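You operate a simulated robot arm through the tools that you are given. There is no shell and no other tool. Be economical: measure what you need, move in short steps, check, and stop when the job is done.

The job below is to be done with a simulated robot arm. You get a single attempt, and the scene is never put back.

## Task
Build up the worm shaft on its stand.
Fine: take the worm section for the end that the stand plate names and slide it down on its key, then run the lock nut on till tight.

It is judged by the outcome, as a careful person would: the job done as asked, and still so three seconds after it is handed in. It fails if anything else is knocked over, pushed out of place, dropped, spilled or broken.

## Robot
A 7-joint arm with a fingered hand on a trunk, on a base that drives. Base frame: it is fixed to the floor where the robot stands at the start and does not move with it; the origin is under the middle of the robot, x ahead of it, y to its left, z up; the surface under the hand at the start is at about z = 860. Lengths are in mm, angles in degrees, forces in N, time in s.
With the tool pointing down near the work surface it reaches from about 300 to 740 mm from the robot's upright axis, wherever it stands. Its first joint turns from -166.0 to 166.0 degrees. Places, roughly: shaft thread [500, 0, 900]; worm shaft [500, 0, 900]. Payload 4 kg.
The tool frame sits at the grasp point between the pads (the TCP): z along the fingers, y along the line on which they close. The tips reach 26 mm beyond it. The gripper opens to 132 mm. The gripper's body begins 73 mm behind the TCP. The gripper is a hand of 4 fingers: y runs from the thumb to the fingers, the wrist lies at [0, 0, -239] in the tool frame.
Orientation is told as [roll, pitch, yaw] about the base's x, y, z axes, in that order, counted from this pose: with the fingers straight down and closing along the base's y, the tool's x points along the base's -x, its y along +y and its z along -z.

## Interface
- The arm moves only by the tool move_arm. Its argument "increments" is a list of rows, each a list of 6 numbers: the shift along the base's x, y, z in mm, then the turn, a rotation vector about the base's x, y, z in degrees. In form: [[x, y, z, wx, wy, wz], ...]. A call has 1 to 10 rows; each row is the pose to reach, as a shift and turn from the pose commanded when the call began. Rows are played at 5 a second. More than 50 mm and 8.6 degrees between two rows, and nothing of the call is played. Where a pose cannot be reached the arm comes as near as it can. A force on the tool above 40 N (or 10 N above the force at the start of the call, whichever is more), or a blocked arm, ends the call early, and 0.2 s more pass. In this call time passes only in rows, and 0.2 s behind the last. It gives the time, the measured TCP pose, the force on the tool (base axes), the opening and the grip force at its end, in the units of the frame above (readings bear some noise), with the torque about the TCP (base axes, N m) and any sound that the robot's microphone picked up.
- Cameras (640 x 400 px; columns grow to the right, rows downward): "scene" is now at [26.3, 147.1, 1488.9]; the picture's right is [-0.26, -0.97, 0.00], its down [-0.60, 0.16, -0.79] and it looks along [0.76, -0.21, -0.62] (base axes); focal length 295 px, centre (320, 200). "wrist" rides on the gripper at [68, 2, -97] in the tool frame; the picture's right is [-0.02, 1.00, 0.00], its down [-0.82, -0.02, -0.58] and it looks along [-0.58, -0.01, 0.82] (tool axes); focal length 270 px, centre (320, 200).
- camera(camera): a new picture of that camera. It takes no simulated time.
- slide_trunk(by): slides the trunk up (or, below 0, down) by that many mm; the arm and the scene camera ride with it, the base frame stays. It gives what a move gives, with no picture.
- base_move(legs): drives the robot by 1 to 6 legs, each [ahead, turn to the left] in mm and degrees, along the robot's own axes; the way and the turn of a leg run together, so that a leg with both is an arc; at most 1500 mm and 180 degrees a leg. The arm and the cameras ride along, it lands a little off, and it stops where it bumps. It gives what a move gives.
- move_fingers(finger1, finger2, finger3, thumb_bend): sets how far each is bent, from 0 (flat) to 1 (curled in); at 0.3 the hand is open as for a grip, at 0.7 the pads meet at the TCP. One left out holds its place. A second passes; each finger stops where it meets its share of the squeeze, and holds until it gets a number again. It is the only way to open and close the hand. It gives what a move gives, with no picture; readings hold the bend of each and the force on the fingers (four entries, about 0 where the hand has none), thumb and palm.
- pan_tilt(pan, tilt): turns the head with the scene camera to pan (to the left, within 155 degrees either way) and tilt (down, from -29 to 69), counted from straight ahead of the robot. It gives what a move gives.
- point_at(camera, pixels): for up to 12 pixels [column, row] of the newest picture of that camera ("zoom" is the newest enlarged one), the place [x, y, z] in the base frame of the surface seen there, good to about 2 mm. It takes no simulated time.
- close_up(camera, box): a new picture of the part [left, top, right, bottom] of that camera's present view, enlarged. It takes no simulated time.
- close_job(): hands the job in; it is judged then, once.

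Work in short steps. Measure before you move; look again where a grasp or a placing could have gone wrong, and mend it. You have 80 turns and 48 pictures in all, those below and enlarged ones among them. Open the gripper and draw the arm clear of the work before you hand the job in, unless the task says otherwise; then end with one line.

The tools are called after ">>>" as name(argument=value, ...) on one line, values as JSON. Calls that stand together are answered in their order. move_arm: Moves the arm, as the interface text tells. Its arguments: {"type":"object","properties":{"increments":{"type":"array"}},"required":["increments"]} The other tools are called the same way: slide_trunk (by) slides the trunk up or down; move_fingers (finger1, finger2, finger3, thumb_bend) moves the fingers one by one; base_move (legs) drives the base; pan_tilt (pan, tilt) turns the head that bears the scene camera; camera (camera) takes a picture; point_at (camera, pixels) gives the place of the surface under pixels of a picture; close_up (camera, box) takes an enlarged picture of a part of a camera's view; close_job () hands the job in.

At the start:

```text
time: 0.0
eef_pos: [480.7, -77.8, 1234.9]
tool_rot: [0.1, 0.1, -1.7]
wrist_force: [0.2, 0.4, -0.2]
ft_torque: [0.06, 0.01, -0.03]
gripper_width: 132.1
gripper_force: 0.1
shape: jaw
bend: [0.3, 0.3, 0.3, 0.3]
finger forces: [0.0, 0.0, 0.1, 0.0, 0.1, 0.0]
trunk travel left (down, up): [-450.0, 140.0]
robot x, y, heading: [-0.9, 17.6, 0.2]
head pan, tilt: [-15.2, 38.1]
```

scene: 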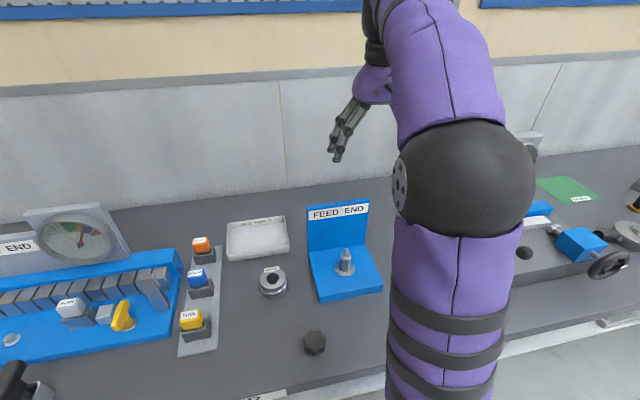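
wrist: 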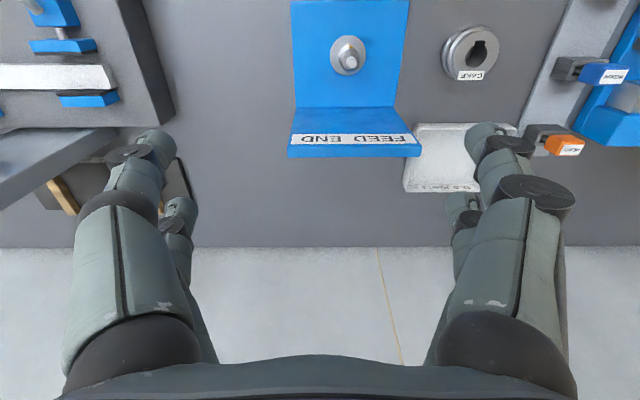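

The stand plate at (338,213) reads FEED END, with a ring at (272,283) and a dark knob, possibly the nut, at (314,342). I'll enlarge these to read the labels.

>>> close_up(camera="scene", box=[210, 190, 400, 370])

>>> close_up(camera="wrist", box=[280, 0, 640, 225])

```text
2.22 times, centred on (305, 280) of scene
```

zoom: 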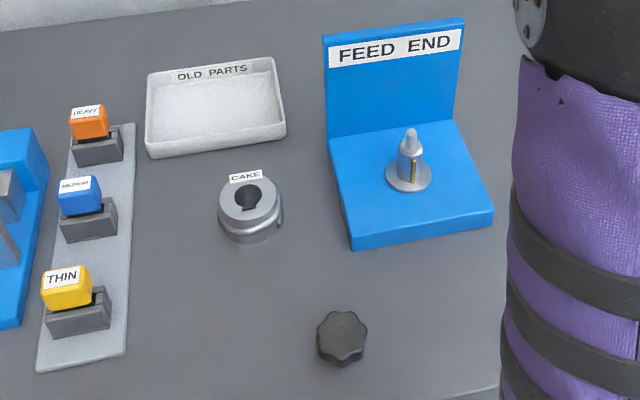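

```text
1.78 times, centred on (460, 112) of wrist
```

zoom: 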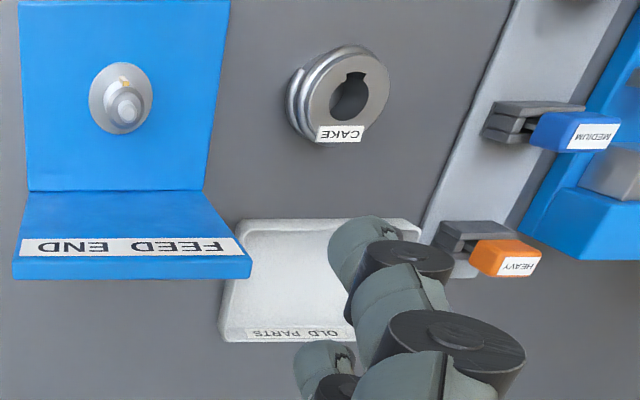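

The only section visible is labelled CAKE, so the FEED one must be hidden, probably behind the arm. I'll move the arm left to clear the view and turn the head to the right.

>>> move_arm(increments=[[0, 50, 0, 0, 0, 0], [0, 100, 0, 0, 0, 0], [0, 150, 0, 0, 0, 0], [0, 200, 0, 0, 0, 0], [0, 250, 0, 0, 0, 0]])

>>> pan_tilt(pan=-40, tilt=38)

>>> camera(camera="scene")

```text
time: 1.2
eef_pos: [481.8, 172.1, 1234.6]
tool_rot: [0.0, 0.0, -1.7]
wrist_force: [-0.8, -0.2, 0.4]
ft_torque: [0.0, 0.03, -0.01]
gripper_width: 132.1
gripper_force: 0.1
shape: jaw
bend: [0.3, 0.3, 0.3, 0.3]
finger forces: [0.1, 0.1, 0.0, 0.0, 0.0, 0.1]
trunk travel left (down, up): [-450.0, 140.0]
robot x, y, heading: [-3.4, 15.8, 0.4]
head pan, tilt: [-15.2, 38.1]
```

```text
time: 2.1
eef_pos: [481.0, 170.1, 1235.5]
tool_rot: [0.0, 0.1, -1.7]
wrist_force: [0.9, 0.5, 0.0]
ft_torque: [0.02, 0.03, 0.01]
gripper_width: 132.1
gripper_force: 0.0
shape: jaw
bend: [0.3, 0.3, 0.3, 0.3]
finger forces: [0.0, 0.0, 0.0, 0.0, 0.1, 0.0]
trunk travel left (down, up): [-450.0, 140.0]
robot x, y, heading: [5.4, 14.5, -0.0]
head pan, tilt: [-40.0, 38.0]
```

```text
43 pictures are left
```

scene: 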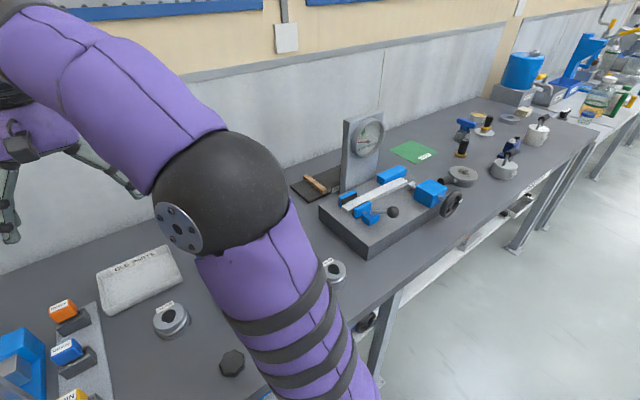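

There is another labelled ring at (335,270), right of the arm. I'll enlarge it and the grey parts further along the bench.

>>> close_up(camera="scene", box=[290, 240, 390, 310])

>>> point_at(camera="scene", pixels=[[335, 269], [326, 262], [172, 318], [232, 362], [462, 176]])

>>> close_up(camera="scene", box=[380, 100, 560, 220])

```text
5.71 times, centred on (340, 275) of scene
```

zoom: 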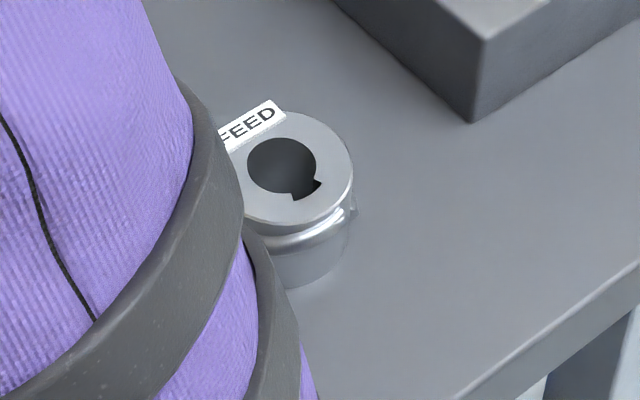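

```text
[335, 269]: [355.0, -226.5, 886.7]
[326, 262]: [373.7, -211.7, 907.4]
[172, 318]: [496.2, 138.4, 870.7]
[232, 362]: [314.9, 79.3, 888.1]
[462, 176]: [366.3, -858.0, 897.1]
```

```text
3.33 times, centred on (470, 160) of scene
```

zoom: 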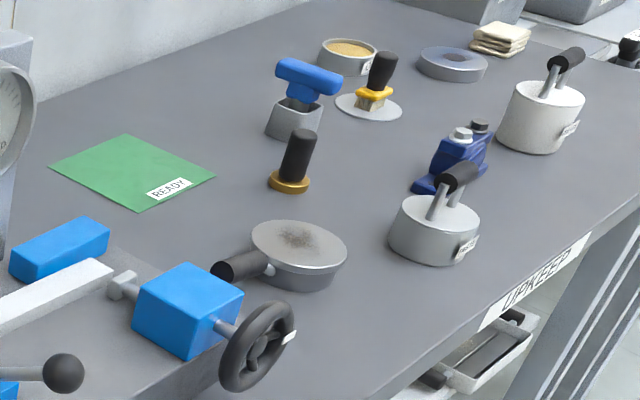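

The FEED section is at about (358,-222). I'll move the hand so the wrist camera looks down on it.

>>> move_arm(increments=[[-18, -42, 0, 0, 0, 0], [-36, -84, 0, 0, 0, 0], [-54, -126, 0, 0, 0, 0], [-72, -168, 0, 0, 0, 0], [-90, -210, 0, 0, 0, 0], [-108, -252, 0, 0, 0, 0], [-126, -294, 0, 0, 0, 0], [-144, -336, 0, 0, 0, 0], [-160, -380, 0, 0, 0, 0]])

>>> camera(camera="wrist")

>>> camera(camera="scene")

```text
time: 4.1
eef_pos: [321.5, -207.5, 1234.9]
tool_rot: [0.0, 0.0, -1.5]
wrist_force: [0.1, -0.1, 0.1]
ft_torque: [0.02, 0.0, 0.02]
gripper_width: 132.0
gripper_force: 0.1
shape: jaw
bend: [0.3, 0.3, 0.3, 0.3]
finger forces: [0.0, 0.0, 0.0, 0.1, 0.0, 0.1]
trunk travel left (down, up): [-450.0, 140.0]
robot x, y, heading: [3.3, 17.0, 0.3]
head pan, tilt: [-40.0, 38.0]
```

```text
40 pictures are left
```

wrist: 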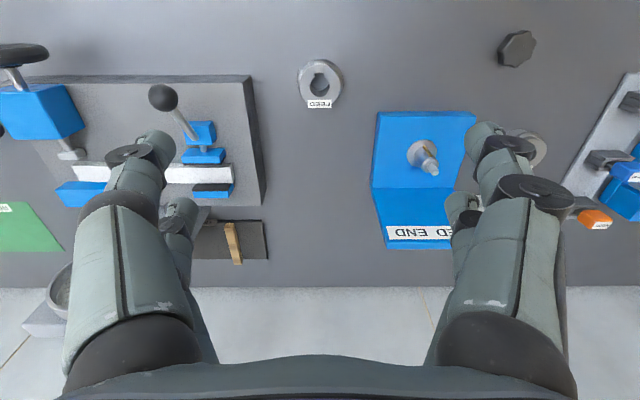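

```text
39 pictures are left
```

scene: 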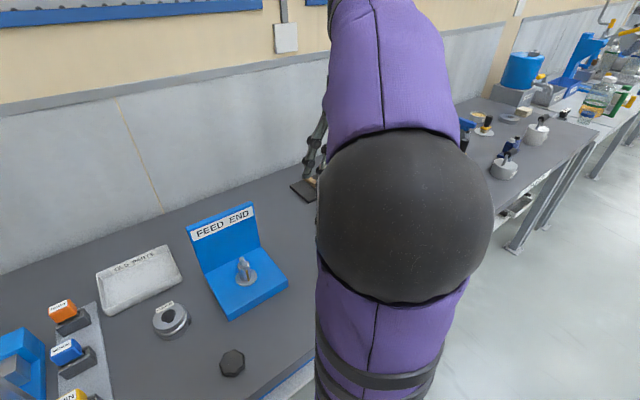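

The section is at (320,84) in the wrist view. I'll enlarge it and the shaft and measure both.

>>> close_up(camera="wrist", box=[272, 50, 368, 110])

>>> point_at(camera="zoom", pixels=[[207, 215], [432, 215], [320, 112], [320, 310], [320, 355], [325, 240], [320, 100], [460, 215], [320, 80], [480, 280]])

>>> close_up(camera="wrist", box=[376, 116, 472, 176])

>>> point_at(camera="zoom", pixels=[[300, 250], [380, 350], [390, 340], [340, 270], [270, 200], [360, 310]])

```text
6.67 times, centred on (320, 80) of wrist
```

zoom: 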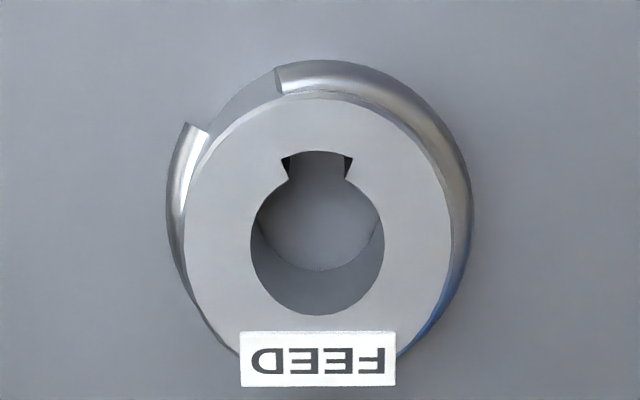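

```text
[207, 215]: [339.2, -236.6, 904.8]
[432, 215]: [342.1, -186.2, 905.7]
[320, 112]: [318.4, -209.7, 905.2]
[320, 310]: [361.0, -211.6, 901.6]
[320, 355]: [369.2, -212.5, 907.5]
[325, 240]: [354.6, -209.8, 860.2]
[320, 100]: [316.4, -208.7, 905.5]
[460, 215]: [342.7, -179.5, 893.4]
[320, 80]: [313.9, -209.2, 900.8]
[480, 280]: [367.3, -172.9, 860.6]
```

```text
6.67 times, centred on (424, 146) of wrist
```

zoom: 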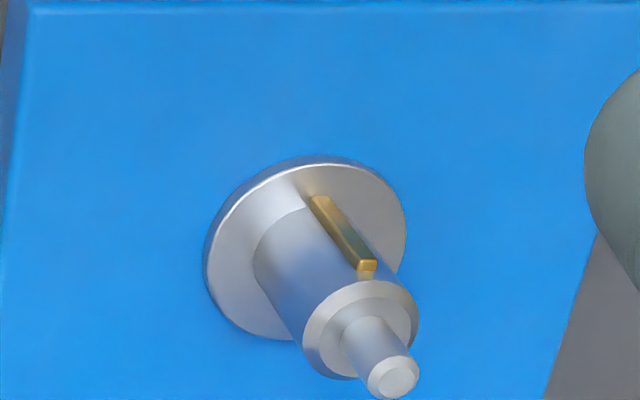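

```text
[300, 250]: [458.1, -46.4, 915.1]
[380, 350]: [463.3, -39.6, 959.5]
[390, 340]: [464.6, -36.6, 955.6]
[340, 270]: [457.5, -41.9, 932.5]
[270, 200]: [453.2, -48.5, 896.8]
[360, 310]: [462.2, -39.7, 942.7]
```

The section is a ring of about 50 mm diameter centred near (341,-211), top at z 905, with its keyway facing about -x. I'll look at the shaft from nearly above to measure its key direction.

>>> move_arm(increments=[[35, 30, 0, 0, 0, 0], [70, 60, 0, 0, 0, 0], [105, 95, 0, 0, 0, 0], [140, 130, 0, 0, 0, 0], [175, 165, 0, 0, 0, 0]])

>>> camera(camera="wrist")

```text
time: 5.3
eef_pos: [495.5, -41.0, 1234.7]
tool_rot: [0.0, 0.1, -1.8]
wrist_force: [-0.1, 0.3, 0.0]
ft_torque: [0.01, 0.0, 0.04]
gripper_width: 131.8
gripper_force: 0.0
shape: jaw
bend: [0.3, 0.3, 0.3, 0.3]
finger forces: [0.0, 0.0, 0.0, 0.0, 0.0, 0.1]
trunk travel left (down, up): [-450.0, 140.0]
robot x, y, heading: [1.6, 17.4, 0.3]
head pan, tilt: [-40.0, 38.0]
```

```text
36 pictures are left
```

wrist: 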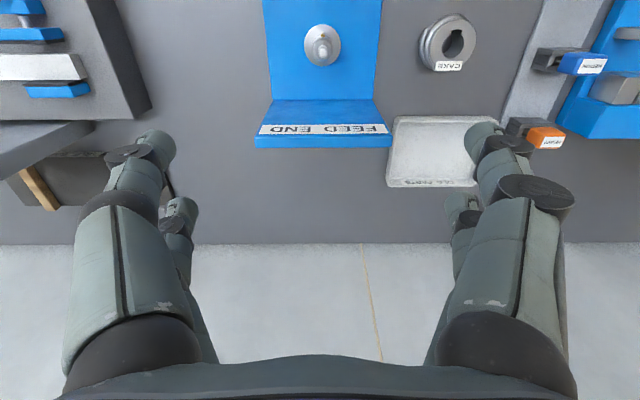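

The shaft sits at (322,45) in the wrist view. I'll enlarge it for exact points.

>>> close_up(camera="wrist", box=[282, 20, 362, 70])

>>> point_at(camera="zoom", pixels=[[320, 40], [190, 200], [460, 200], [320, 360], [320, 200], [320, 170], [320, 120], [320, 240]])

```text
8.00 times, centred on (322, 45) of wrist
```

zoom: 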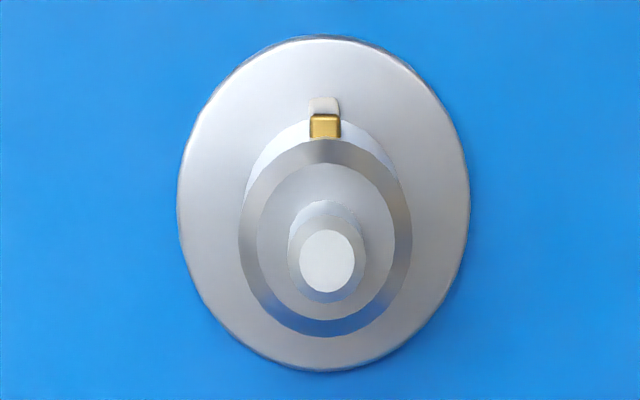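

```text
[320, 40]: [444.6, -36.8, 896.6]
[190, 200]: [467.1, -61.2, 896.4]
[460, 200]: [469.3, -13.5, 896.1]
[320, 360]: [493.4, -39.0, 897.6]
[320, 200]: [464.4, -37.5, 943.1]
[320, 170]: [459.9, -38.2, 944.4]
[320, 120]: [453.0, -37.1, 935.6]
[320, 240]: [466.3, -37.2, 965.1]
```

The shaft axis is at about (469,-37.5), flange top at z 896.5, shoulder 944, and the key points image-up, the same as the section's keyway. So no turning is needed. I'll part-close the hand and go over the section at (345.7,-211.7).

>>> move_fingers(finger1=0.38, finger2=0.38, finger3=0.38, thumb_bend=0.38)

>>> move_arm(increments=[[-30, -34, 0, 0, 0, 0], [-60, -68, 0, 0, 0, 0], [-90, -102, 0, 0, 0, 0], [-120, -136, 0, 0, 0, 0], [-150, -170.7, 0, 0, 0, 0], [-150, -170.7, -50, 0, 0, 0], [-150, -170.7, -100, 0, 0, 0], [-150, -170.7, -150, 0, 0, 0], [-150, -170.7, -200, 0, 0, 0], [-150, -170.7, -235, 0, 0, 0]])

>>> camera(camera="wrist")

>>> camera(camera="scene")

```text
time: 6.3
eef_pos: [495.2, -41.2, 1235.3]
tool_rot: [0.0, 0.0, -1.7]
wrist_force: [0.7, -0.1, -0.3]
ft_torque: [0.0, 0.0, -0.01]
gripper_width: 107.3
gripper_force: 0.1
shape: fingers
bend: [0.38, 0.38, 0.38, 0.38]
finger forces: [0.1, 0.0, 0.0, 0.1, 0.0, 0.0]
trunk travel left (down, up): [-450.0, 140.0]
robot x, y, heading: [-1.9, 16.6, 0.1]
head pan, tilt: [-40.0, 38.0]
```

```text
time: 8.5
eef_pos: [345.0, -213.8, 1000.7]
tool_rot: [0.1, 0.0, -1.6]
wrist_force: [0.3, 0.0, -0.2]
ft_torque: [0.02, -0.01, -0.04]
gripper_width: 106.9
gripper_force: 0.1
shape: fingers
bend: [0.38, 0.38, 0.38, 0.38]
finger forces: [0.0, 0.1, 0.0, 0.0, 0.1, 0.1]
trunk travel left (down, up): [-450.0, 140.0]
robot x, y, heading: [-1.6, 21.1, -0.1]
head pan, tilt: [-40.0, 38.0]
```

```text
34 pictures are left
```

wrist: 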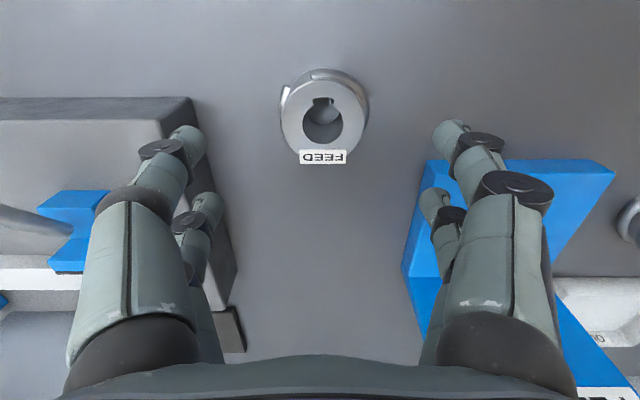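

```text
33 pictures are left
```

scene: 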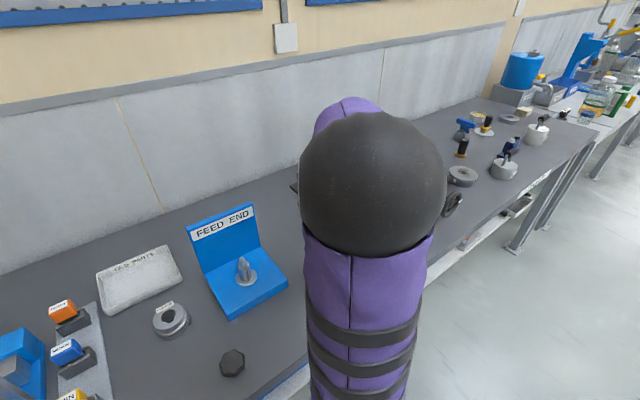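

The section's bore at (322,122) is where the TCP will come down, only about 2 mm off in y. I'll check the block's edge on the thumb side before descending.

>>> point_at(camera="wrist", pixels=[[150, 110], [188, 98], [193, 108], [228, 240], [240, 270], [235, 335], [405, 265], [430, 165]])

```text
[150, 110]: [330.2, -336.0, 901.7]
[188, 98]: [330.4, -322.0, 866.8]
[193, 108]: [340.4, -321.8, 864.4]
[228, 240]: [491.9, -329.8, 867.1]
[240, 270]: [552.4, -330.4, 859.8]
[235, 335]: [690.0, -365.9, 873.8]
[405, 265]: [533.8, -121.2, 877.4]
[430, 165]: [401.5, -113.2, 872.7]
```

The block edge is at y -322 and the stand corner at y -113, so both sides are clear. I'll descend to z 892.

>>> move_arm(increments=[[0.7, 2, -30, 0, 0, 0], [0.7, 2, -60, 0, 0, 0], [0.7, 2, -85, 0, 0, 0], [0.7, 2, -100, 0, 0, 0], [0.7, 2, -109, 0, 0, 0]])

>>> camera(camera="wrist")

```text
time: 9.7
eef_pos: [346.2, -211.6, 891.7]
tool_rot: [-0.1, -0.1, -1.7]
wrist_force: [0.4, -0.6, 0.6]
ft_torque: [0.02, 0.02, 0.02]
gripper_width: 106.9
gripper_force: 0.0
shape: fingers
bend: [0.38, 0.38, 0.38, 0.38]
finger forces: [0.0, 0.0, 0.0, 0.2, 0.0, 0.0]
trunk travel left (down, up): [-450.0, 140.0]
robot x, y, heading: [2.9, 22.2, 0.3]
head pan, tilt: [-40.0, 38.0]
```

```text
32 pictures are left
```

wrist: 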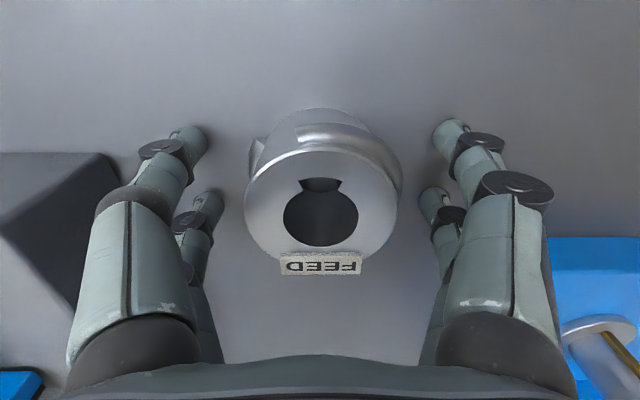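

The digits straddle the section evenly. I'll close them onto it.

>>> move_fingers(finger1=0.6, finger2=0.6, finger3=0.6, thumb_bend=0.6)

>>> camera(camera="wrist")

```text
time: 10.7
eef_pos: [347.0, -211.7, 892.4]
tool_rot: [-0.1, -0.1, -1.8]
wrist_force: [2.0, 0.3, 16.6]
ft_torque: [0.36, -0.05, -0.03]
gripper_width: 47.5
gripper_force: 14.0
shape: fingers
bend: [0.56, 0.56, 0.56, 0.58]
finger forces: [9.7, 8.5, 6.2, 0.0, 4.4, 0.1]
trunk travel left (down, up): [-450.0, 140.0]
robot x, y, heading: [1.5, 16.4, 0.3]
head pan, tilt: [-40.0, 38.0]
```

```text
31 pictures are left
```

wrist: 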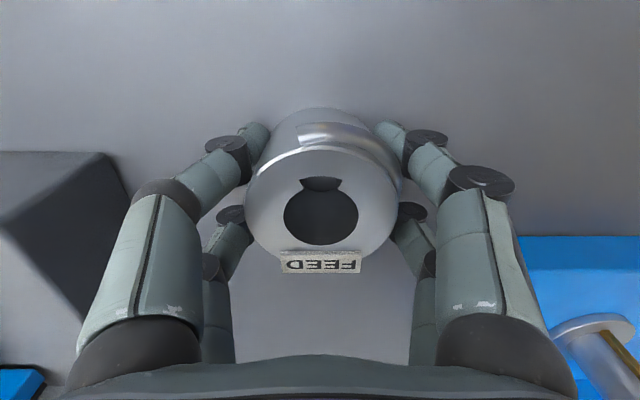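

All digits touch the section and it hasn't moved, but the upward 16.6 N suggests the tips press on the bench. I'll raise 3 mm and then squeeze a little more.

>>> move_arm(increments=[[0, 0, 3, 0, 0, 0]])

>>> move_fingers(finger1=0.65, finger2=0.65, finger3=0.65, thumb_bend=0.65)

```text
time: 11.1
eef_pos: [346.1, -211.8, 893.8]
tool_rot: [0.1, 0.2, -1.7]
wrist_force: [-0.8, -1.2, -1.0]
ft_torque: [-0.03, -0.02, -0.01]
gripper_width: 47.6
gripper_force: 6.9
shape: fingers
bend: [0.55, 0.56, 0.56, 0.58]
finger forces: [3.4, 3.4, 3.0, 0.0, 4.0, 0.0]
trunk travel left (down, up): [-450.0, 140.0]
robot x, y, heading: [0.5, 20.8, 0.2]
head pan, tilt: [-40.0, 38.0]
```

```text
time: 12.1
eef_pos: [346.3, -212.2, 895.0]
tool_rot: [0.0, 0.0, -1.7]
wrist_force: [0.4, 0.4, -0.1]
ft_torque: [-0.04, 0.01, -0.01]
gripper_width: 46.4
gripper_force: 13.5
shape: fingers
bend: [0.55, 0.55, 0.56, 0.6]
finger forces: [7.0, 7.1, 5.5, 0.0, 8.2, 0.1]
trunk travel left (down, up): [-450.0, 140.0]
robot x, y, heading: [1.0, 19.2, 0.0]
head pan, tilt: [-40.0, 38.0]
```

Grip is now about 13 N with no bench load. I'll squeeze further for security, then lift.

>>> move_fingers(finger1=0.8, finger2=0.8, finger3=0.8, thumb_bend=0.8)

>>> move_arm(increments=[[0, 0, 10, 0, 0, 0], [0, 0, 25, 0, 0, 0], [0, 0, 40, 0, 0, 0]])

>>> camera(camera="wrist")

```text
time: 13.1
eef_pos: [346.4, -212.4, 894.0]
tool_rot: [0.0, 0.0, -1.7]
wrist_force: [0.3, -1.8, -0.9]
ft_torque: [0.12, -0.05, -0.02]
gripper_width: 45.1
gripper_force: 26.2
shape: fingers
bend: [0.49, 0.49, 0.64, 0.67]
finger forces: [11.8, 13.3, 7.2, 0.0, 18.9, 0.0]
trunk travel left (down, up): [-450.0, 140.0]
robot x, y, heading: [4.9, 19.3, 0.0]
head pan, tilt: [-40.0, 38.0]
```

```text
time: 13.9
eef_pos: [347.1, -211.8, 935.1]
tool_rot: [0.0, 0.0, -1.7]
wrist_force: [-1.1, -0.3, -7.1]
ft_torque: [-0.11, 0.03, 0.02]
gripper_width: 45.0
gripper_force: 26.1
shape: fingers
bend: [0.49, 0.49, 0.64, 0.66]
finger forces: [12.2, 14.1, 6.6, 0.1, 18.6, 0.0]
trunk travel left (down, up): [-450.0, 140.0]
robot x, y, heading: [-0.6, 18.3, -0.2]
head pan, tilt: [-40.0, 38.0]
```

```text
30 pictures are left
```

wrist: 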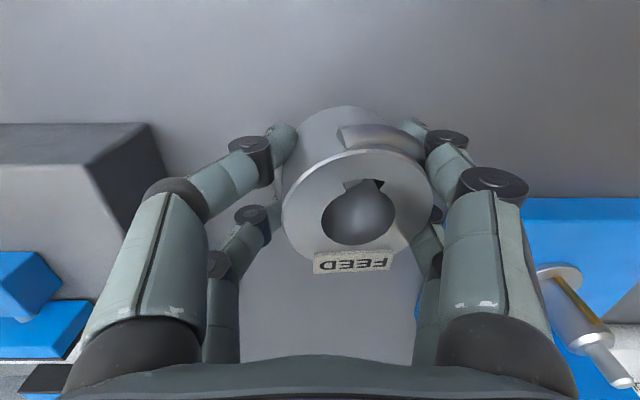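

The section came up (weight about 7 N), but it shifted and seems slightly turned and tilted. I'll measure its top face for tilt.

>>> close_up(camera="wrist", box=[270, 110, 446, 280])

>>> point_at(camera="wrist", pixels=[[350, 168], [300, 220], [410, 220], [330, 176], [390, 172], [316, 244], [385, 246], [340, 249], [290, 200], [425, 210]])

```text
2.35 times, centred on (358, 195) of wrist
```

zoom: 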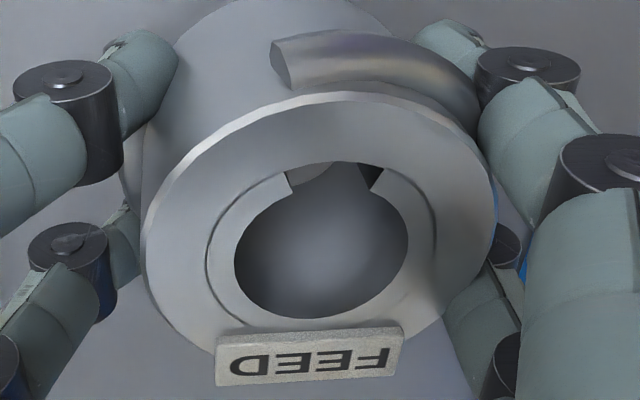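

```text
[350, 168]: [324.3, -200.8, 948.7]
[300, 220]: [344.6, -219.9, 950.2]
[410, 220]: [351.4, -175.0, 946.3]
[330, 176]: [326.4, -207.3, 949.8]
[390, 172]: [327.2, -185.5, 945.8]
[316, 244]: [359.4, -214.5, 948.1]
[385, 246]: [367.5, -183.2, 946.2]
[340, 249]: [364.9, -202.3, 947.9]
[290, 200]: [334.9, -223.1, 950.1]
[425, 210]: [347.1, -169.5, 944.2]
```

The section's top leans about 6° down toward +y and has turned about -5° in yaw. I'll lift well above shaft height and correct both by turning the tool.

>>> move_arm(increments=[[0, 0, 40, 0, 0, 0], [0, 0, 80, 0, 0, 0], [0, 0, 100, 3, 0, 2.5], [0, 0, 100, 6, 0, 5]])

>>> close_up(camera="wrist", box=[270, 110, 446, 280])

>>> point_at(camera="zoom", pixels=[[330, 110], [330, 150], [170, 240], [205, 170], [460, 240], [450, 160], [270, 315], [390, 310], [230, 365], [385, 350], [285, 178], [375, 185]])

```text
time: 14.9
eef_pos: [347.0, -211.6, 1035.0]
tool_rot: [5.9, 0.0, 3.3]
wrist_force: [0.3, 0.3, -6.7]
ft_torque: [-0.12, -0.02, 0.03]
gripper_width: 45.2
gripper_force: 26.2
shape: fingers
bend: [0.49, 0.49, 0.64, 0.66]
finger forces: [12.2, 14.0, 6.9, 0.1, 18.8, 0.0]
trunk travel left (down, up): [-450.0, 140.0]
robot x, y, heading: [1.2, 21.8, 0.1]
head pan, tilt: [-40.0, 38.0]
```

```text
2.35 times, centred on (358, 195) of wrist
```

zoom: 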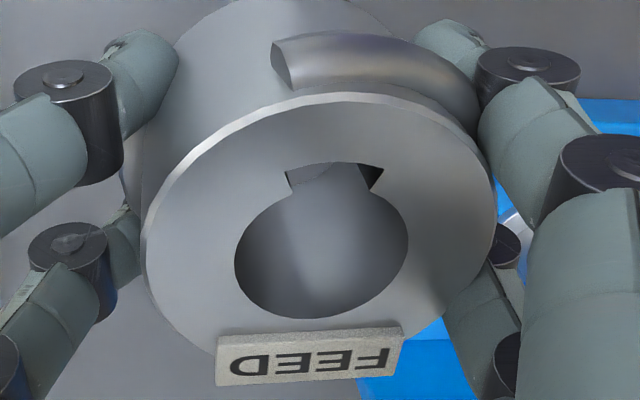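

```text
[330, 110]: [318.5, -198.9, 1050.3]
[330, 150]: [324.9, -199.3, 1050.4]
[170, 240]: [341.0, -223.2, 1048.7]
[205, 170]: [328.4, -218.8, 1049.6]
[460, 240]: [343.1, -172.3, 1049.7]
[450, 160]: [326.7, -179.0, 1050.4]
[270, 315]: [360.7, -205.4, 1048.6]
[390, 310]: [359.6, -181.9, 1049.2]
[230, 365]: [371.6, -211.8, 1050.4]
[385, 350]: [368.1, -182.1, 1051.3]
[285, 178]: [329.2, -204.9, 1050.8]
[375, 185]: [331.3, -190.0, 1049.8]
```

The face is now level within about 1°. I'll pin down the yaw with more points on the label's edges and the keyway.

>>> point_at(camera="zoom", pixels=[[226, 352], [250, 349], [300, 345], [350, 340], [392, 336], [226, 376], [290, 372], [380, 366], [278, 170], [300, 158], [360, 156], [392, 166]])

>>> point_at(camera="zoom", pixels=[[152, 225], [152, 260], [488, 200], [488, 230], [230, 260], [413, 240], [260, 305], [320, 324], [380, 300], [240, 225], [400, 205], [280, 205]])

```text
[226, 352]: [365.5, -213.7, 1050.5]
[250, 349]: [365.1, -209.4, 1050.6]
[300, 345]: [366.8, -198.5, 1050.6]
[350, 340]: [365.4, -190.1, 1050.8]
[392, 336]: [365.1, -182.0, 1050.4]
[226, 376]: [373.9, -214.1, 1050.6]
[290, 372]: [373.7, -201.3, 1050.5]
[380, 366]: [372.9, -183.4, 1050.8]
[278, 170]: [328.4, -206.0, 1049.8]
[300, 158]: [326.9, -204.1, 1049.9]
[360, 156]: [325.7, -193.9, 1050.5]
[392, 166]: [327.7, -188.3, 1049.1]
```

```text
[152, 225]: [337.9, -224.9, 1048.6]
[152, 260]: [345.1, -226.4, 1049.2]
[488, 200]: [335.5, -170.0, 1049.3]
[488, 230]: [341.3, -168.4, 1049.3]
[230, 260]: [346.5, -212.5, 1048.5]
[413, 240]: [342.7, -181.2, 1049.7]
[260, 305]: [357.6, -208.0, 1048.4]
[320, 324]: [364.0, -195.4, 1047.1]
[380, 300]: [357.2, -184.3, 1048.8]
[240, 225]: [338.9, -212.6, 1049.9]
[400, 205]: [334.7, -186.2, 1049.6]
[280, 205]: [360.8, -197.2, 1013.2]
```

Yaw is now within about 1°, and the section centre is at (347,-197) with its top at z 1049. I'll carry it over the shaft axis by +122 in x and +159.5 in y, with a 1° pitch trim.

>>> move_arm(increments=[[24.4, 32, 0, 0, 0, 0], [48.8, 64, 0, 0, 0, 0], [73.2, 96, 0, 0, -0.5, 0], [97.6, 128, 0, 0, -1, 0], [122, 159.5, 0, 0, -1, 0]])

>>> camera(camera="wrist")

>>> pan_tilt(pan=-15, tilt=38)

>>> camera(camera="scene")

```text
time: 16.1
eef_pos: [469.1, -50.5, 1032.9]
tool_rot: [5.8, -0.9, 3.3]
wrist_force: [-0.5, -1.3, -7.9]
ft_torque: [-0.09, -0.01, -0.02]
gripper_width: 45.0
gripper_force: 25.8
shape: fingers
bend: [0.49, 0.49, 0.64, 0.66]
finger forces: [12.3, 14.0, 6.8, 0.0, 18.9, 0.0]
trunk travel left (down, up): [-450.0, 140.0]
robot x, y, heading: [1.3, 16.3, -0.1]
head pan, tilt: [-40.0, 38.0]
```

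```text
27 pictures are left
```

wrist: 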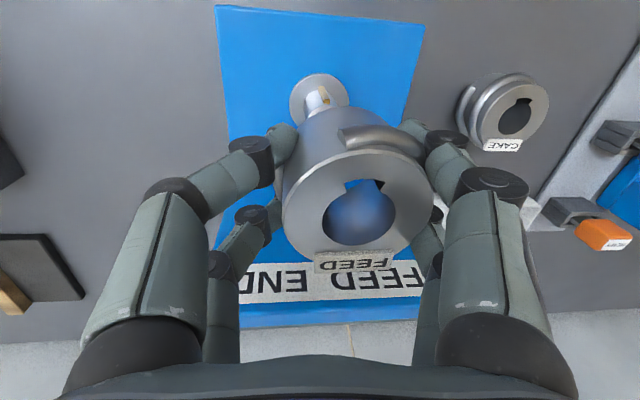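

```text
time: 17.0
eef_pos: [467.8, -51.8, 1035.0]
tool_rot: [5.9, -1.2, 3.4]
wrist_force: [0.5, 0.4, -6.9]
ft_torque: [-0.09, 0.03, -0.03]
gripper_width: 44.9
gripper_force: 25.6
shape: fingers
bend: [0.49, 0.49, 0.64, 0.66]
finger forces: [12.2, 14.0, 6.8, 0.0, 18.9, 0.1]
trunk travel left (down, up): [-450.0, 140.0]
robot x, y, heading: [-0.1, 15.8, 0.2]
head pan, tilt: [-15.0, 38.0]
```

```text
26 pictures are left
```

scene: 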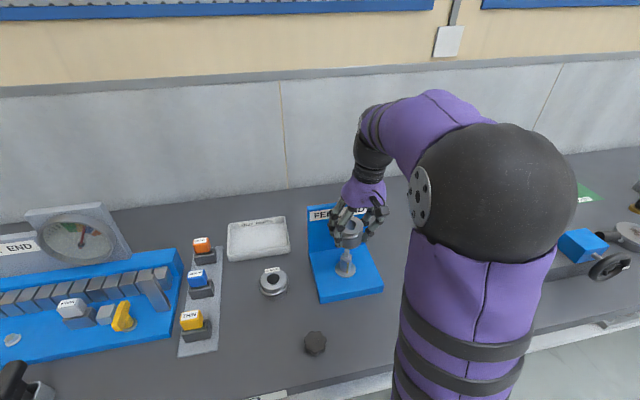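

I'll measure the held section's position again from this wrist view, and the plate's top edge and the gap to the shaft from the scene view.

>>> point_at(camera="wrist", pixels=[[287, 203], [429, 198], [358, 155], [370, 241], [319, 212], [399, 204], [240, 265], [380, 265], [300, 315], [322, 100]])

>>> close_up(camera="scene", box=[296, 190, 396, 310])

```text
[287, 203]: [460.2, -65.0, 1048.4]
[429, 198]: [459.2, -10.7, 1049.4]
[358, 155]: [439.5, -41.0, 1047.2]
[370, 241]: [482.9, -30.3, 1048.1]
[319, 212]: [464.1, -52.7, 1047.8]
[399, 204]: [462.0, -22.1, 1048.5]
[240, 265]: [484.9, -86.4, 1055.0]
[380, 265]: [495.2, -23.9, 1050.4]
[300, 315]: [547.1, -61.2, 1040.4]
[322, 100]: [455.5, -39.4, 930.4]
```

```text
3.33 times, centred on (346, 250) of scene
```

zoom: 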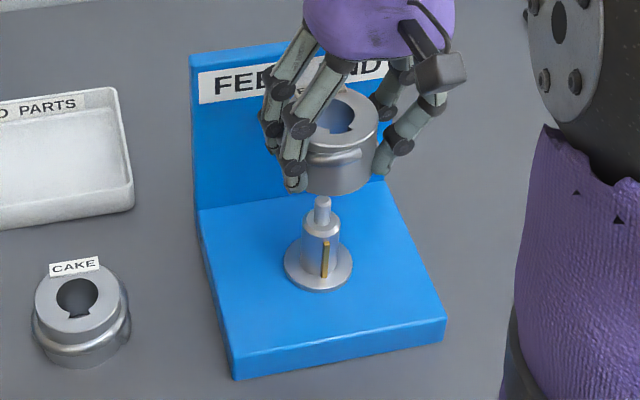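

The bore centre measures (469,-37.4), right on the shaft axis, and the plate at x ≥ 545 is clear of the hand. I'll lower over the thread end and down to the shoulder.

>>> move_arm(increments=[[0, 0, -15, 0, 0, 0], [0, 0, -30, 0, 0, 0], [0, 0, -40, 0, 0, 0], [0, 0, -50, 0, 0, 0], [0, 0, -57, 0, 0, 0]])

>>> camera(camera="wrist")

```text
time: 18.2
eef_pos: [468.9, -52.8, 976.9]
tool_rot: [5.9, -1.1, 3.4]
wrist_force: [-0.4, 0.0, -7.7]
ft_torque: [-0.06, -0.03, -0.01]
gripper_width: 45.0
gripper_force: 26.2
shape: fingers
bend: [0.49, 0.49, 0.64, 0.66]
finger forces: [12.2, 14.1, 6.8, 0.1, 18.9, 0.0]
trunk travel left (down, up): [-450.0, 140.0]
robot x, y, heading: [-3.0, 19.2, -0.0]
head pan, tilt: [-15.0, 38.0]
```

```text
24 pictures are left
```

wrist: 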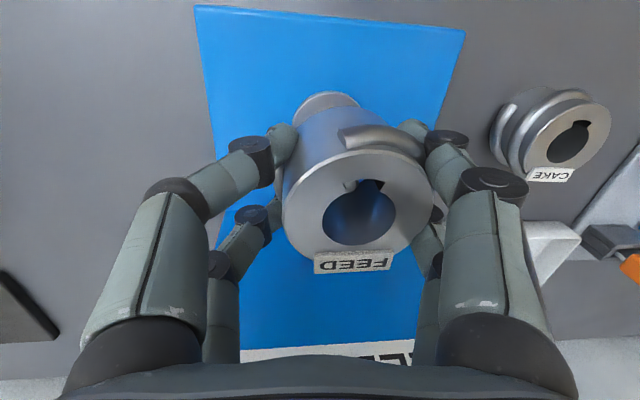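

No contact so far, with the section bottom near z 947 just above the shoulder. I'll ease it over the shoulder and key in small steps.

>>> move_arm(increments=[[0, 0.5, -3, 0, 0, 0], [0, 0.5, -6, 0, 0, 0], [0, 0.5, -9, 0, 0, 0], [0, 0.5, -12, 0, 0, 0], [0, 0.5, -15, 0, 0, 0], [0, 0.5, -18, 0, 0, 0]])

```text
time: 19.6
eef_pos: [469.2, -51.6, 960.0]
tool_rot: [6.0, -1.1, 3.3]
wrist_force: [1.8, 1.2, -6.2]
ft_torque: [-0.12, -0.06, 0.0]
gripper_width: 44.9
gripper_force: 25.7
shape: fingers
bend: [0.49, 0.49, 0.64, 0.66]
finger forces: [11.9, 14.5, 7.2, 0.0, 18.4, 0.1]
trunk travel left (down, up): [-450.0, 140.0]
robot x, y, heading: [0.7, 21.1, -0.1]
head pan, tilt: [-15.0, 38.0]
```

It slid over the shoulder and key with almost no force. I'll continue down toward the flange.

>>> move_arm(increments=[[0, 0, -5, 0, 0, 0], [0, 0, -10, 0, 0, 0], [0, 0, -15, 0, 0, 0], [0, 0, -20, 0, 0, 0], [0, 0, -24, 0, 0, 0], [0, 0, -28, 0, 0, 0], [0, 0, -31, 0, 0, 0]])

>>> camera(camera="wrist")

```text
time: 21.2
eef_pos: [469.3, -51.9, 928.8]
tool_rot: [5.8, -1.1, 3.3]
wrist_force: [2.5, -0.2, -6.8]
ft_torque: [-0.13, -0.06, -0.03]
gripper_width: 44.8
gripper_force: 27.1
shape: fingers
bend: [0.49, 0.49, 0.64, 0.66]
finger forces: [12.1, 15.3, 7.8, 0.0, 18.4, 0.0]
trunk travel left (down, up): [-450.0, 140.0]
robot x, y, heading: [3.4, 20.7, 0.2]
head pan, tilt: [-15.0, 38.0]
```

```text
23 pictures are left
```

wrist: 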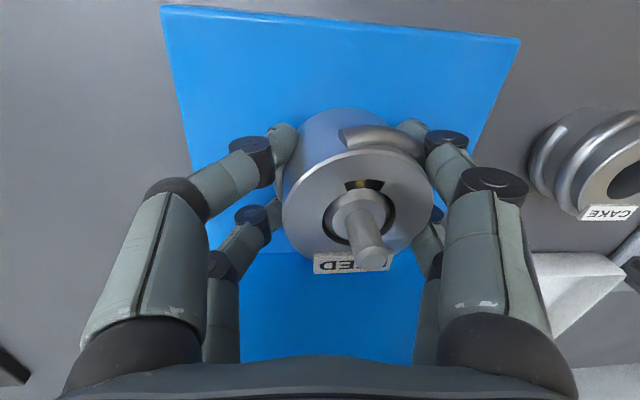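

The shaft and key show through the bore, with 1–2 mm left to seat. I'll go down until contact.

>>> move_arm(increments=[[0, 0, -1, 0, 0, 0], [0, 0, -2, 0, 0, 0], [0, 0, -3, 0, 0, 0]])

```text
time: 22.0
eef_pos: [468.1, -52.4, 927.1]
tool_rot: [5.9, -1.3, 3.3]
wrist_force: [1.9, -2.0, 7.3]
ft_torque: [0.06, -0.12, -0.03]
gripper_width: 44.7
gripper_force: 28.2
shape: fingers
bend: [0.48, 0.48, 0.65, 0.65]
finger forces: [13.1, 14.8, 9.0, 0.1, 19.8, 0.0]
trunk travel left (down, up): [-450.0, 140.0]
robot x, y, heading: [2.9, 16.3, -0.1]
head pan, tilt: [-15.0, 38.0]
```

The force changed from -7 to +7 N, so the section is resting on the flange. I'll open the hand and look.

>>> move_fingers(finger1=0.38, finger2=0.38, finger3=0.38, thumb_bend=0.38)

>>> camera(camera="wrist")

```text
time: 23.0
eef_pos: [469.4, -50.7, 926.2]
tool_rot: [5.9, -1.2, 3.4]
wrist_force: [0.2, 3.4, 14.8]
ft_torque: [-0.83, 0.25, -0.08]
gripper_width: 104.6
gripper_force: 7.8
shape: fingers
bend: [0.38, 0.38, 0.38, 0.38]
finger forces: [0.0, 0.0, 0.0, 0.0, 14.6, 0.0]
trunk travel left (down, up): [-450.0, 140.0]
robot x, y, heading: [0.8, 18.9, -0.2]
head pan, tilt: [-15.0, 38.0]
```

```text
22 pictures are left
```

wrist: 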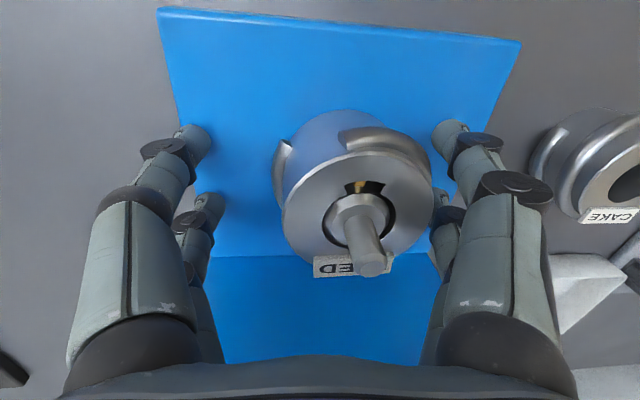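

The thumb reads 14.6 N, and the torque places that push upward on the -y side, so its tip is pressing on the stand base. I'll raise a few mm, then centre and level the hand.

>>> move_arm(increments=[[0, 2, 4, 0, 0, 0], [0, 6, 10, -1, 0, 0], [0, 12, 20, -3, 0, 0]])

>>> camera(camera="wrist")

```text
time: 23.8
eef_pos: [469.1, -38.5, 946.4]
tool_rot: [2.9, -1.0, 3.4]
wrist_force: [0.3, 0.6, -1.0]
ft_torque: [0.02, -0.02, 0.0]
gripper_width: 106.2
gripper_force: 0.2
shape: fingers
bend: [0.38, 0.38, 0.38, 0.38]
finger forces: [0.0, 0.0, 0.0, 0.0, 0.1, 0.0]
trunk travel left (down, up): [-450.0, 140.0]
robot x, y, heading: [-0.7, 18.5, 0.2]
head pan, tilt: [-15.0, 38.0]
```

```text
21 pictures are left
```

wrist: 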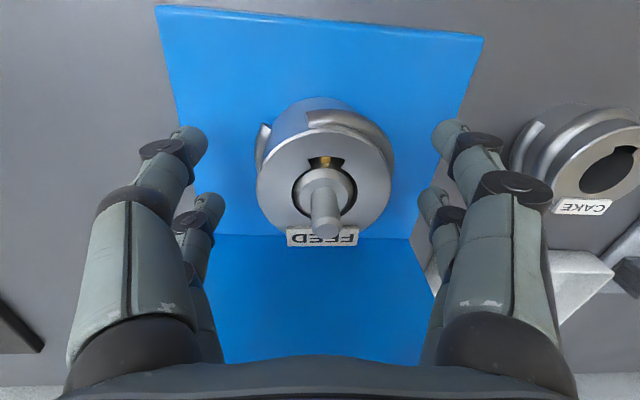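

The hand is clear and the section looks seated on its key. I'll raise it, level the tool, and check the section's seating height.

>>> move_arm(increments=[[0, 0, 45, -1.5, 0.5, 0], [0, 0, 90, -3, 1, 0], [0, 0, 135, -3, 1, -1.7], [0, 0, 180, -3, 1, -3.4]])

>>> close_up(camera="wrist", box=[240, 60, 400, 160])

>>> point_at(camera="wrist", pixels=[[320, 60], [320, 80], [295, 100], [345, 100]])

```text
time: 24.8
eef_pos: [468.5, -38.3, 1126.3]
tool_rot: [0.0, 0.2, 0.0]
wrist_force: [1.2, -0.2, 0.1]
ft_torque: [-0.01, -0.03, -0.02]
gripper_width: 106.2
gripper_force: 0.1
shape: fingers
bend: [0.38, 0.38, 0.38, 0.38]
finger forces: [0.1, 0.0, 0.0, 0.0, 0.0, 0.0]
trunk travel left (down, up): [-450.0, 140.0]
robot x, y, heading: [2.9, 19.4, 0.3]
head pan, tilt: [-15.0, 38.0]
```

```text
4.00 times, centred on (320, 110) of wrist
```

zoom: 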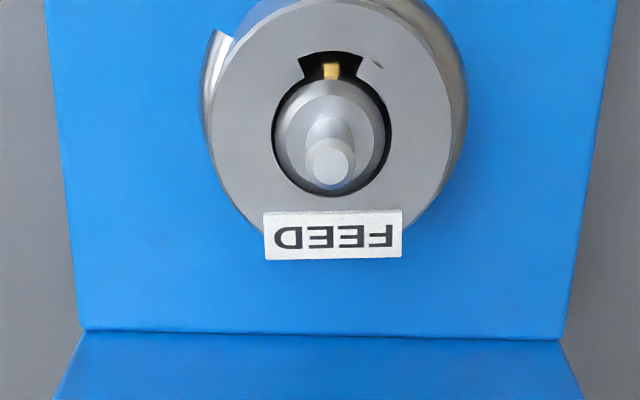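

```text
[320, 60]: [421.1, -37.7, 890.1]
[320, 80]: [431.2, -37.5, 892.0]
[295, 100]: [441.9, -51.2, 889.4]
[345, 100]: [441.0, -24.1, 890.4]
```

The key sits in the keyway and the section is central. I'll measure its top height from this enlarged picture and then go look at the nut.

>>> point_at(camera="zoom", pixels=[[240, 100], [425, 100], [330, 30], [240, 170], [410, 170], [330, 160]])

>>> move_arm(increments=[[-40, 24, 0, 0, 0, 0], [-80, 48, 0, 0, 0, 0], [-120, 72, 0, 0, 0, 0], [-150, 110, 0, 0, 0, 0]])

>>> camera(camera="wrist")

```text
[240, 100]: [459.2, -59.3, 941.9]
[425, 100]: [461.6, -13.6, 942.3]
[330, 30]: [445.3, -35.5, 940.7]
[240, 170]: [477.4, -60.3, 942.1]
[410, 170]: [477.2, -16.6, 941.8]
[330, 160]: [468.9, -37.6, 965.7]
```

```text
time: 25.8
eef_pos: [319.2, 70.1, 1126.0]
tool_rot: [0.1, 0.2, 0.1]
wrist_force: [0.7, 0.3, 0.0]
ft_torque: [0.01, -0.01, -0.02]
gripper_width: 106.2
gripper_force: 0.0
shape: fingers
bend: [0.38, 0.38, 0.38, 0.38]
finger forces: [0.0, 0.0, 0.0, 0.1, 0.0, 0.1]
trunk travel left (down, up): [-450.0, 140.0]
robot x, y, heading: [5.1, 14.5, 0.1]
head pan, tilt: [-15.0, 38.0]
```

```text
19 pictures are left
```

wrist: 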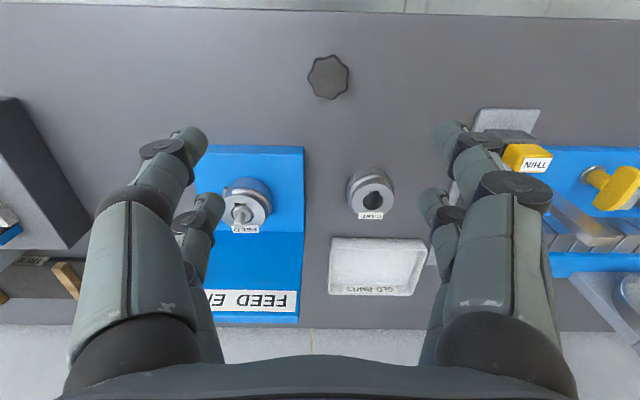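

The section top is level at z 942, so it is fully seated. Next I'll enlarge the nut at (328,77).

>>> close_up(camera="wrist", box=[288, 50, 368, 100])

>>> point_at(camera="zoom", pixels=[[322, 60], [322, 190], [322, 350], [180, 200], [460, 200], [250, 250], [400, 130], [330, 20], [500, 380]])

```text
8.00 times, centred on (328, 75) of wrist
```

zoom: 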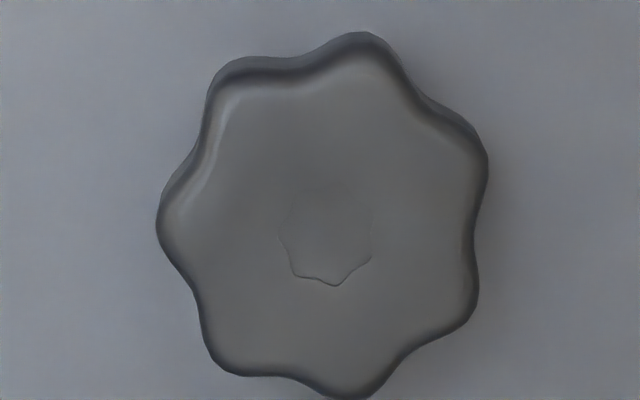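

```text
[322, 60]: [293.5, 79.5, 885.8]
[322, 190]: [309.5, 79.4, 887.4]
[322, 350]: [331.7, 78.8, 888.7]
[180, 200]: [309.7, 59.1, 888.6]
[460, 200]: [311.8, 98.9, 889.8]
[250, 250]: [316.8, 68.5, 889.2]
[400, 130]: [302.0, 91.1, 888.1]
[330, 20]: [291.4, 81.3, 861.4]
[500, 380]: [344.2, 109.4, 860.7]
```

The nut is a seven-lobed knob, about 47 mm across, centred near (313.5,79.3) with its top at z 888. I'll centre over it and descend to TCP z 897 with the hand part-open.

>>> move_arm(increments=[[-5.7, 9.2, -40, 0, 0, 0], [-5.7, 9.2, -90, 0, 0, 0], [-5.7, 9.2, -140, 0, 0, 0], [-5.7, 9.2, -180, 0, 0, 0], [-5.7, 9.2, -210, 0, 0, 0], [-5.7, 9.2, -229, 0, 0, 0]])

>>> camera(camera="wrist")

```text
time: 27.2
eef_pos: [313.0, 79.1, 896.5]
tool_rot: [0.0, 0.0, 0.0]
wrist_force: [0.2, 0.2, 0.3]
ft_torque: [0.01, 0.0, 0.01]
gripper_width: 106.0
gripper_force: 0.1
shape: fingers
bend: [0.38, 0.38, 0.38, 0.38]
finger forces: [0.1, 0.0, 0.0, 0.1, 0.0, 0.0]
trunk travel left (down, up): [-450.0, 140.0]
robot x, y, heading: [0.6, 14.1, 0.2]
head pan, tilt: [-15.0, 38.0]
```

```text
17 pictures are left
```

wrist: 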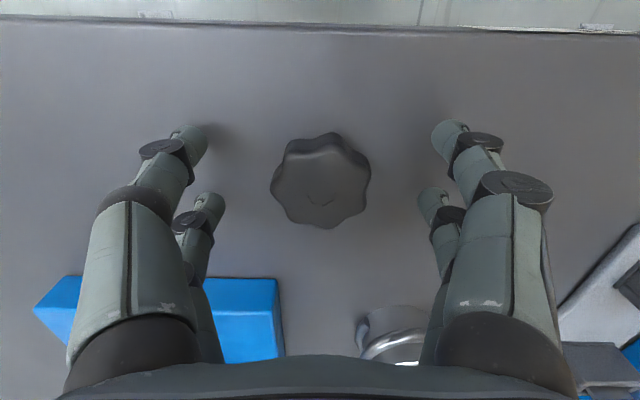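

The nut is centred between the digits. I'll close on it gently.

>>> move_fingers(finger1=0.65, finger2=0.65, finger3=0.65, thumb_bend=0.65)

>>> camera(camera="wrist")

```text
time: 28.2
eef_pos: [312.7, 80.5, 896.8]
tool_rot: [0.0, 0.1, 0.0]
wrist_force: [-0.6, -0.3, 0.2]
ft_torque: [-0.03, 0.02, 0.02]
gripper_width: 28.7
gripper_force: 6.5
shape: fingers
bend: [0.61, 0.6, 0.6, 0.63]
finger forces: [2.7, 4.2, 3.3, 0.0, 3.4, 0.1]
trunk travel left (down, up): [-450.0, 140.0]
robot x, y, heading: [2.0, 17.9, 0.1]
head pan, tilt: [-15.0, 38.0]
```

```text
16 pictures are left
```

wrist: 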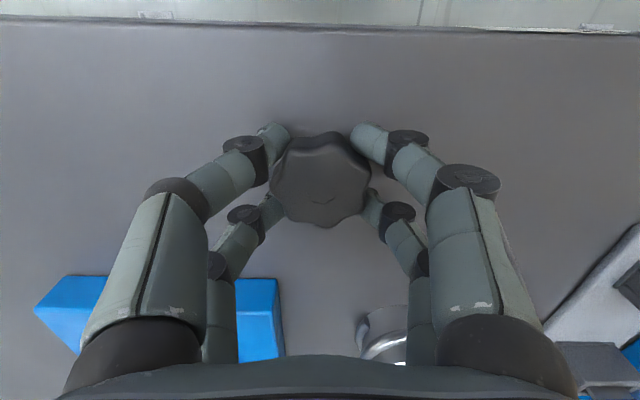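

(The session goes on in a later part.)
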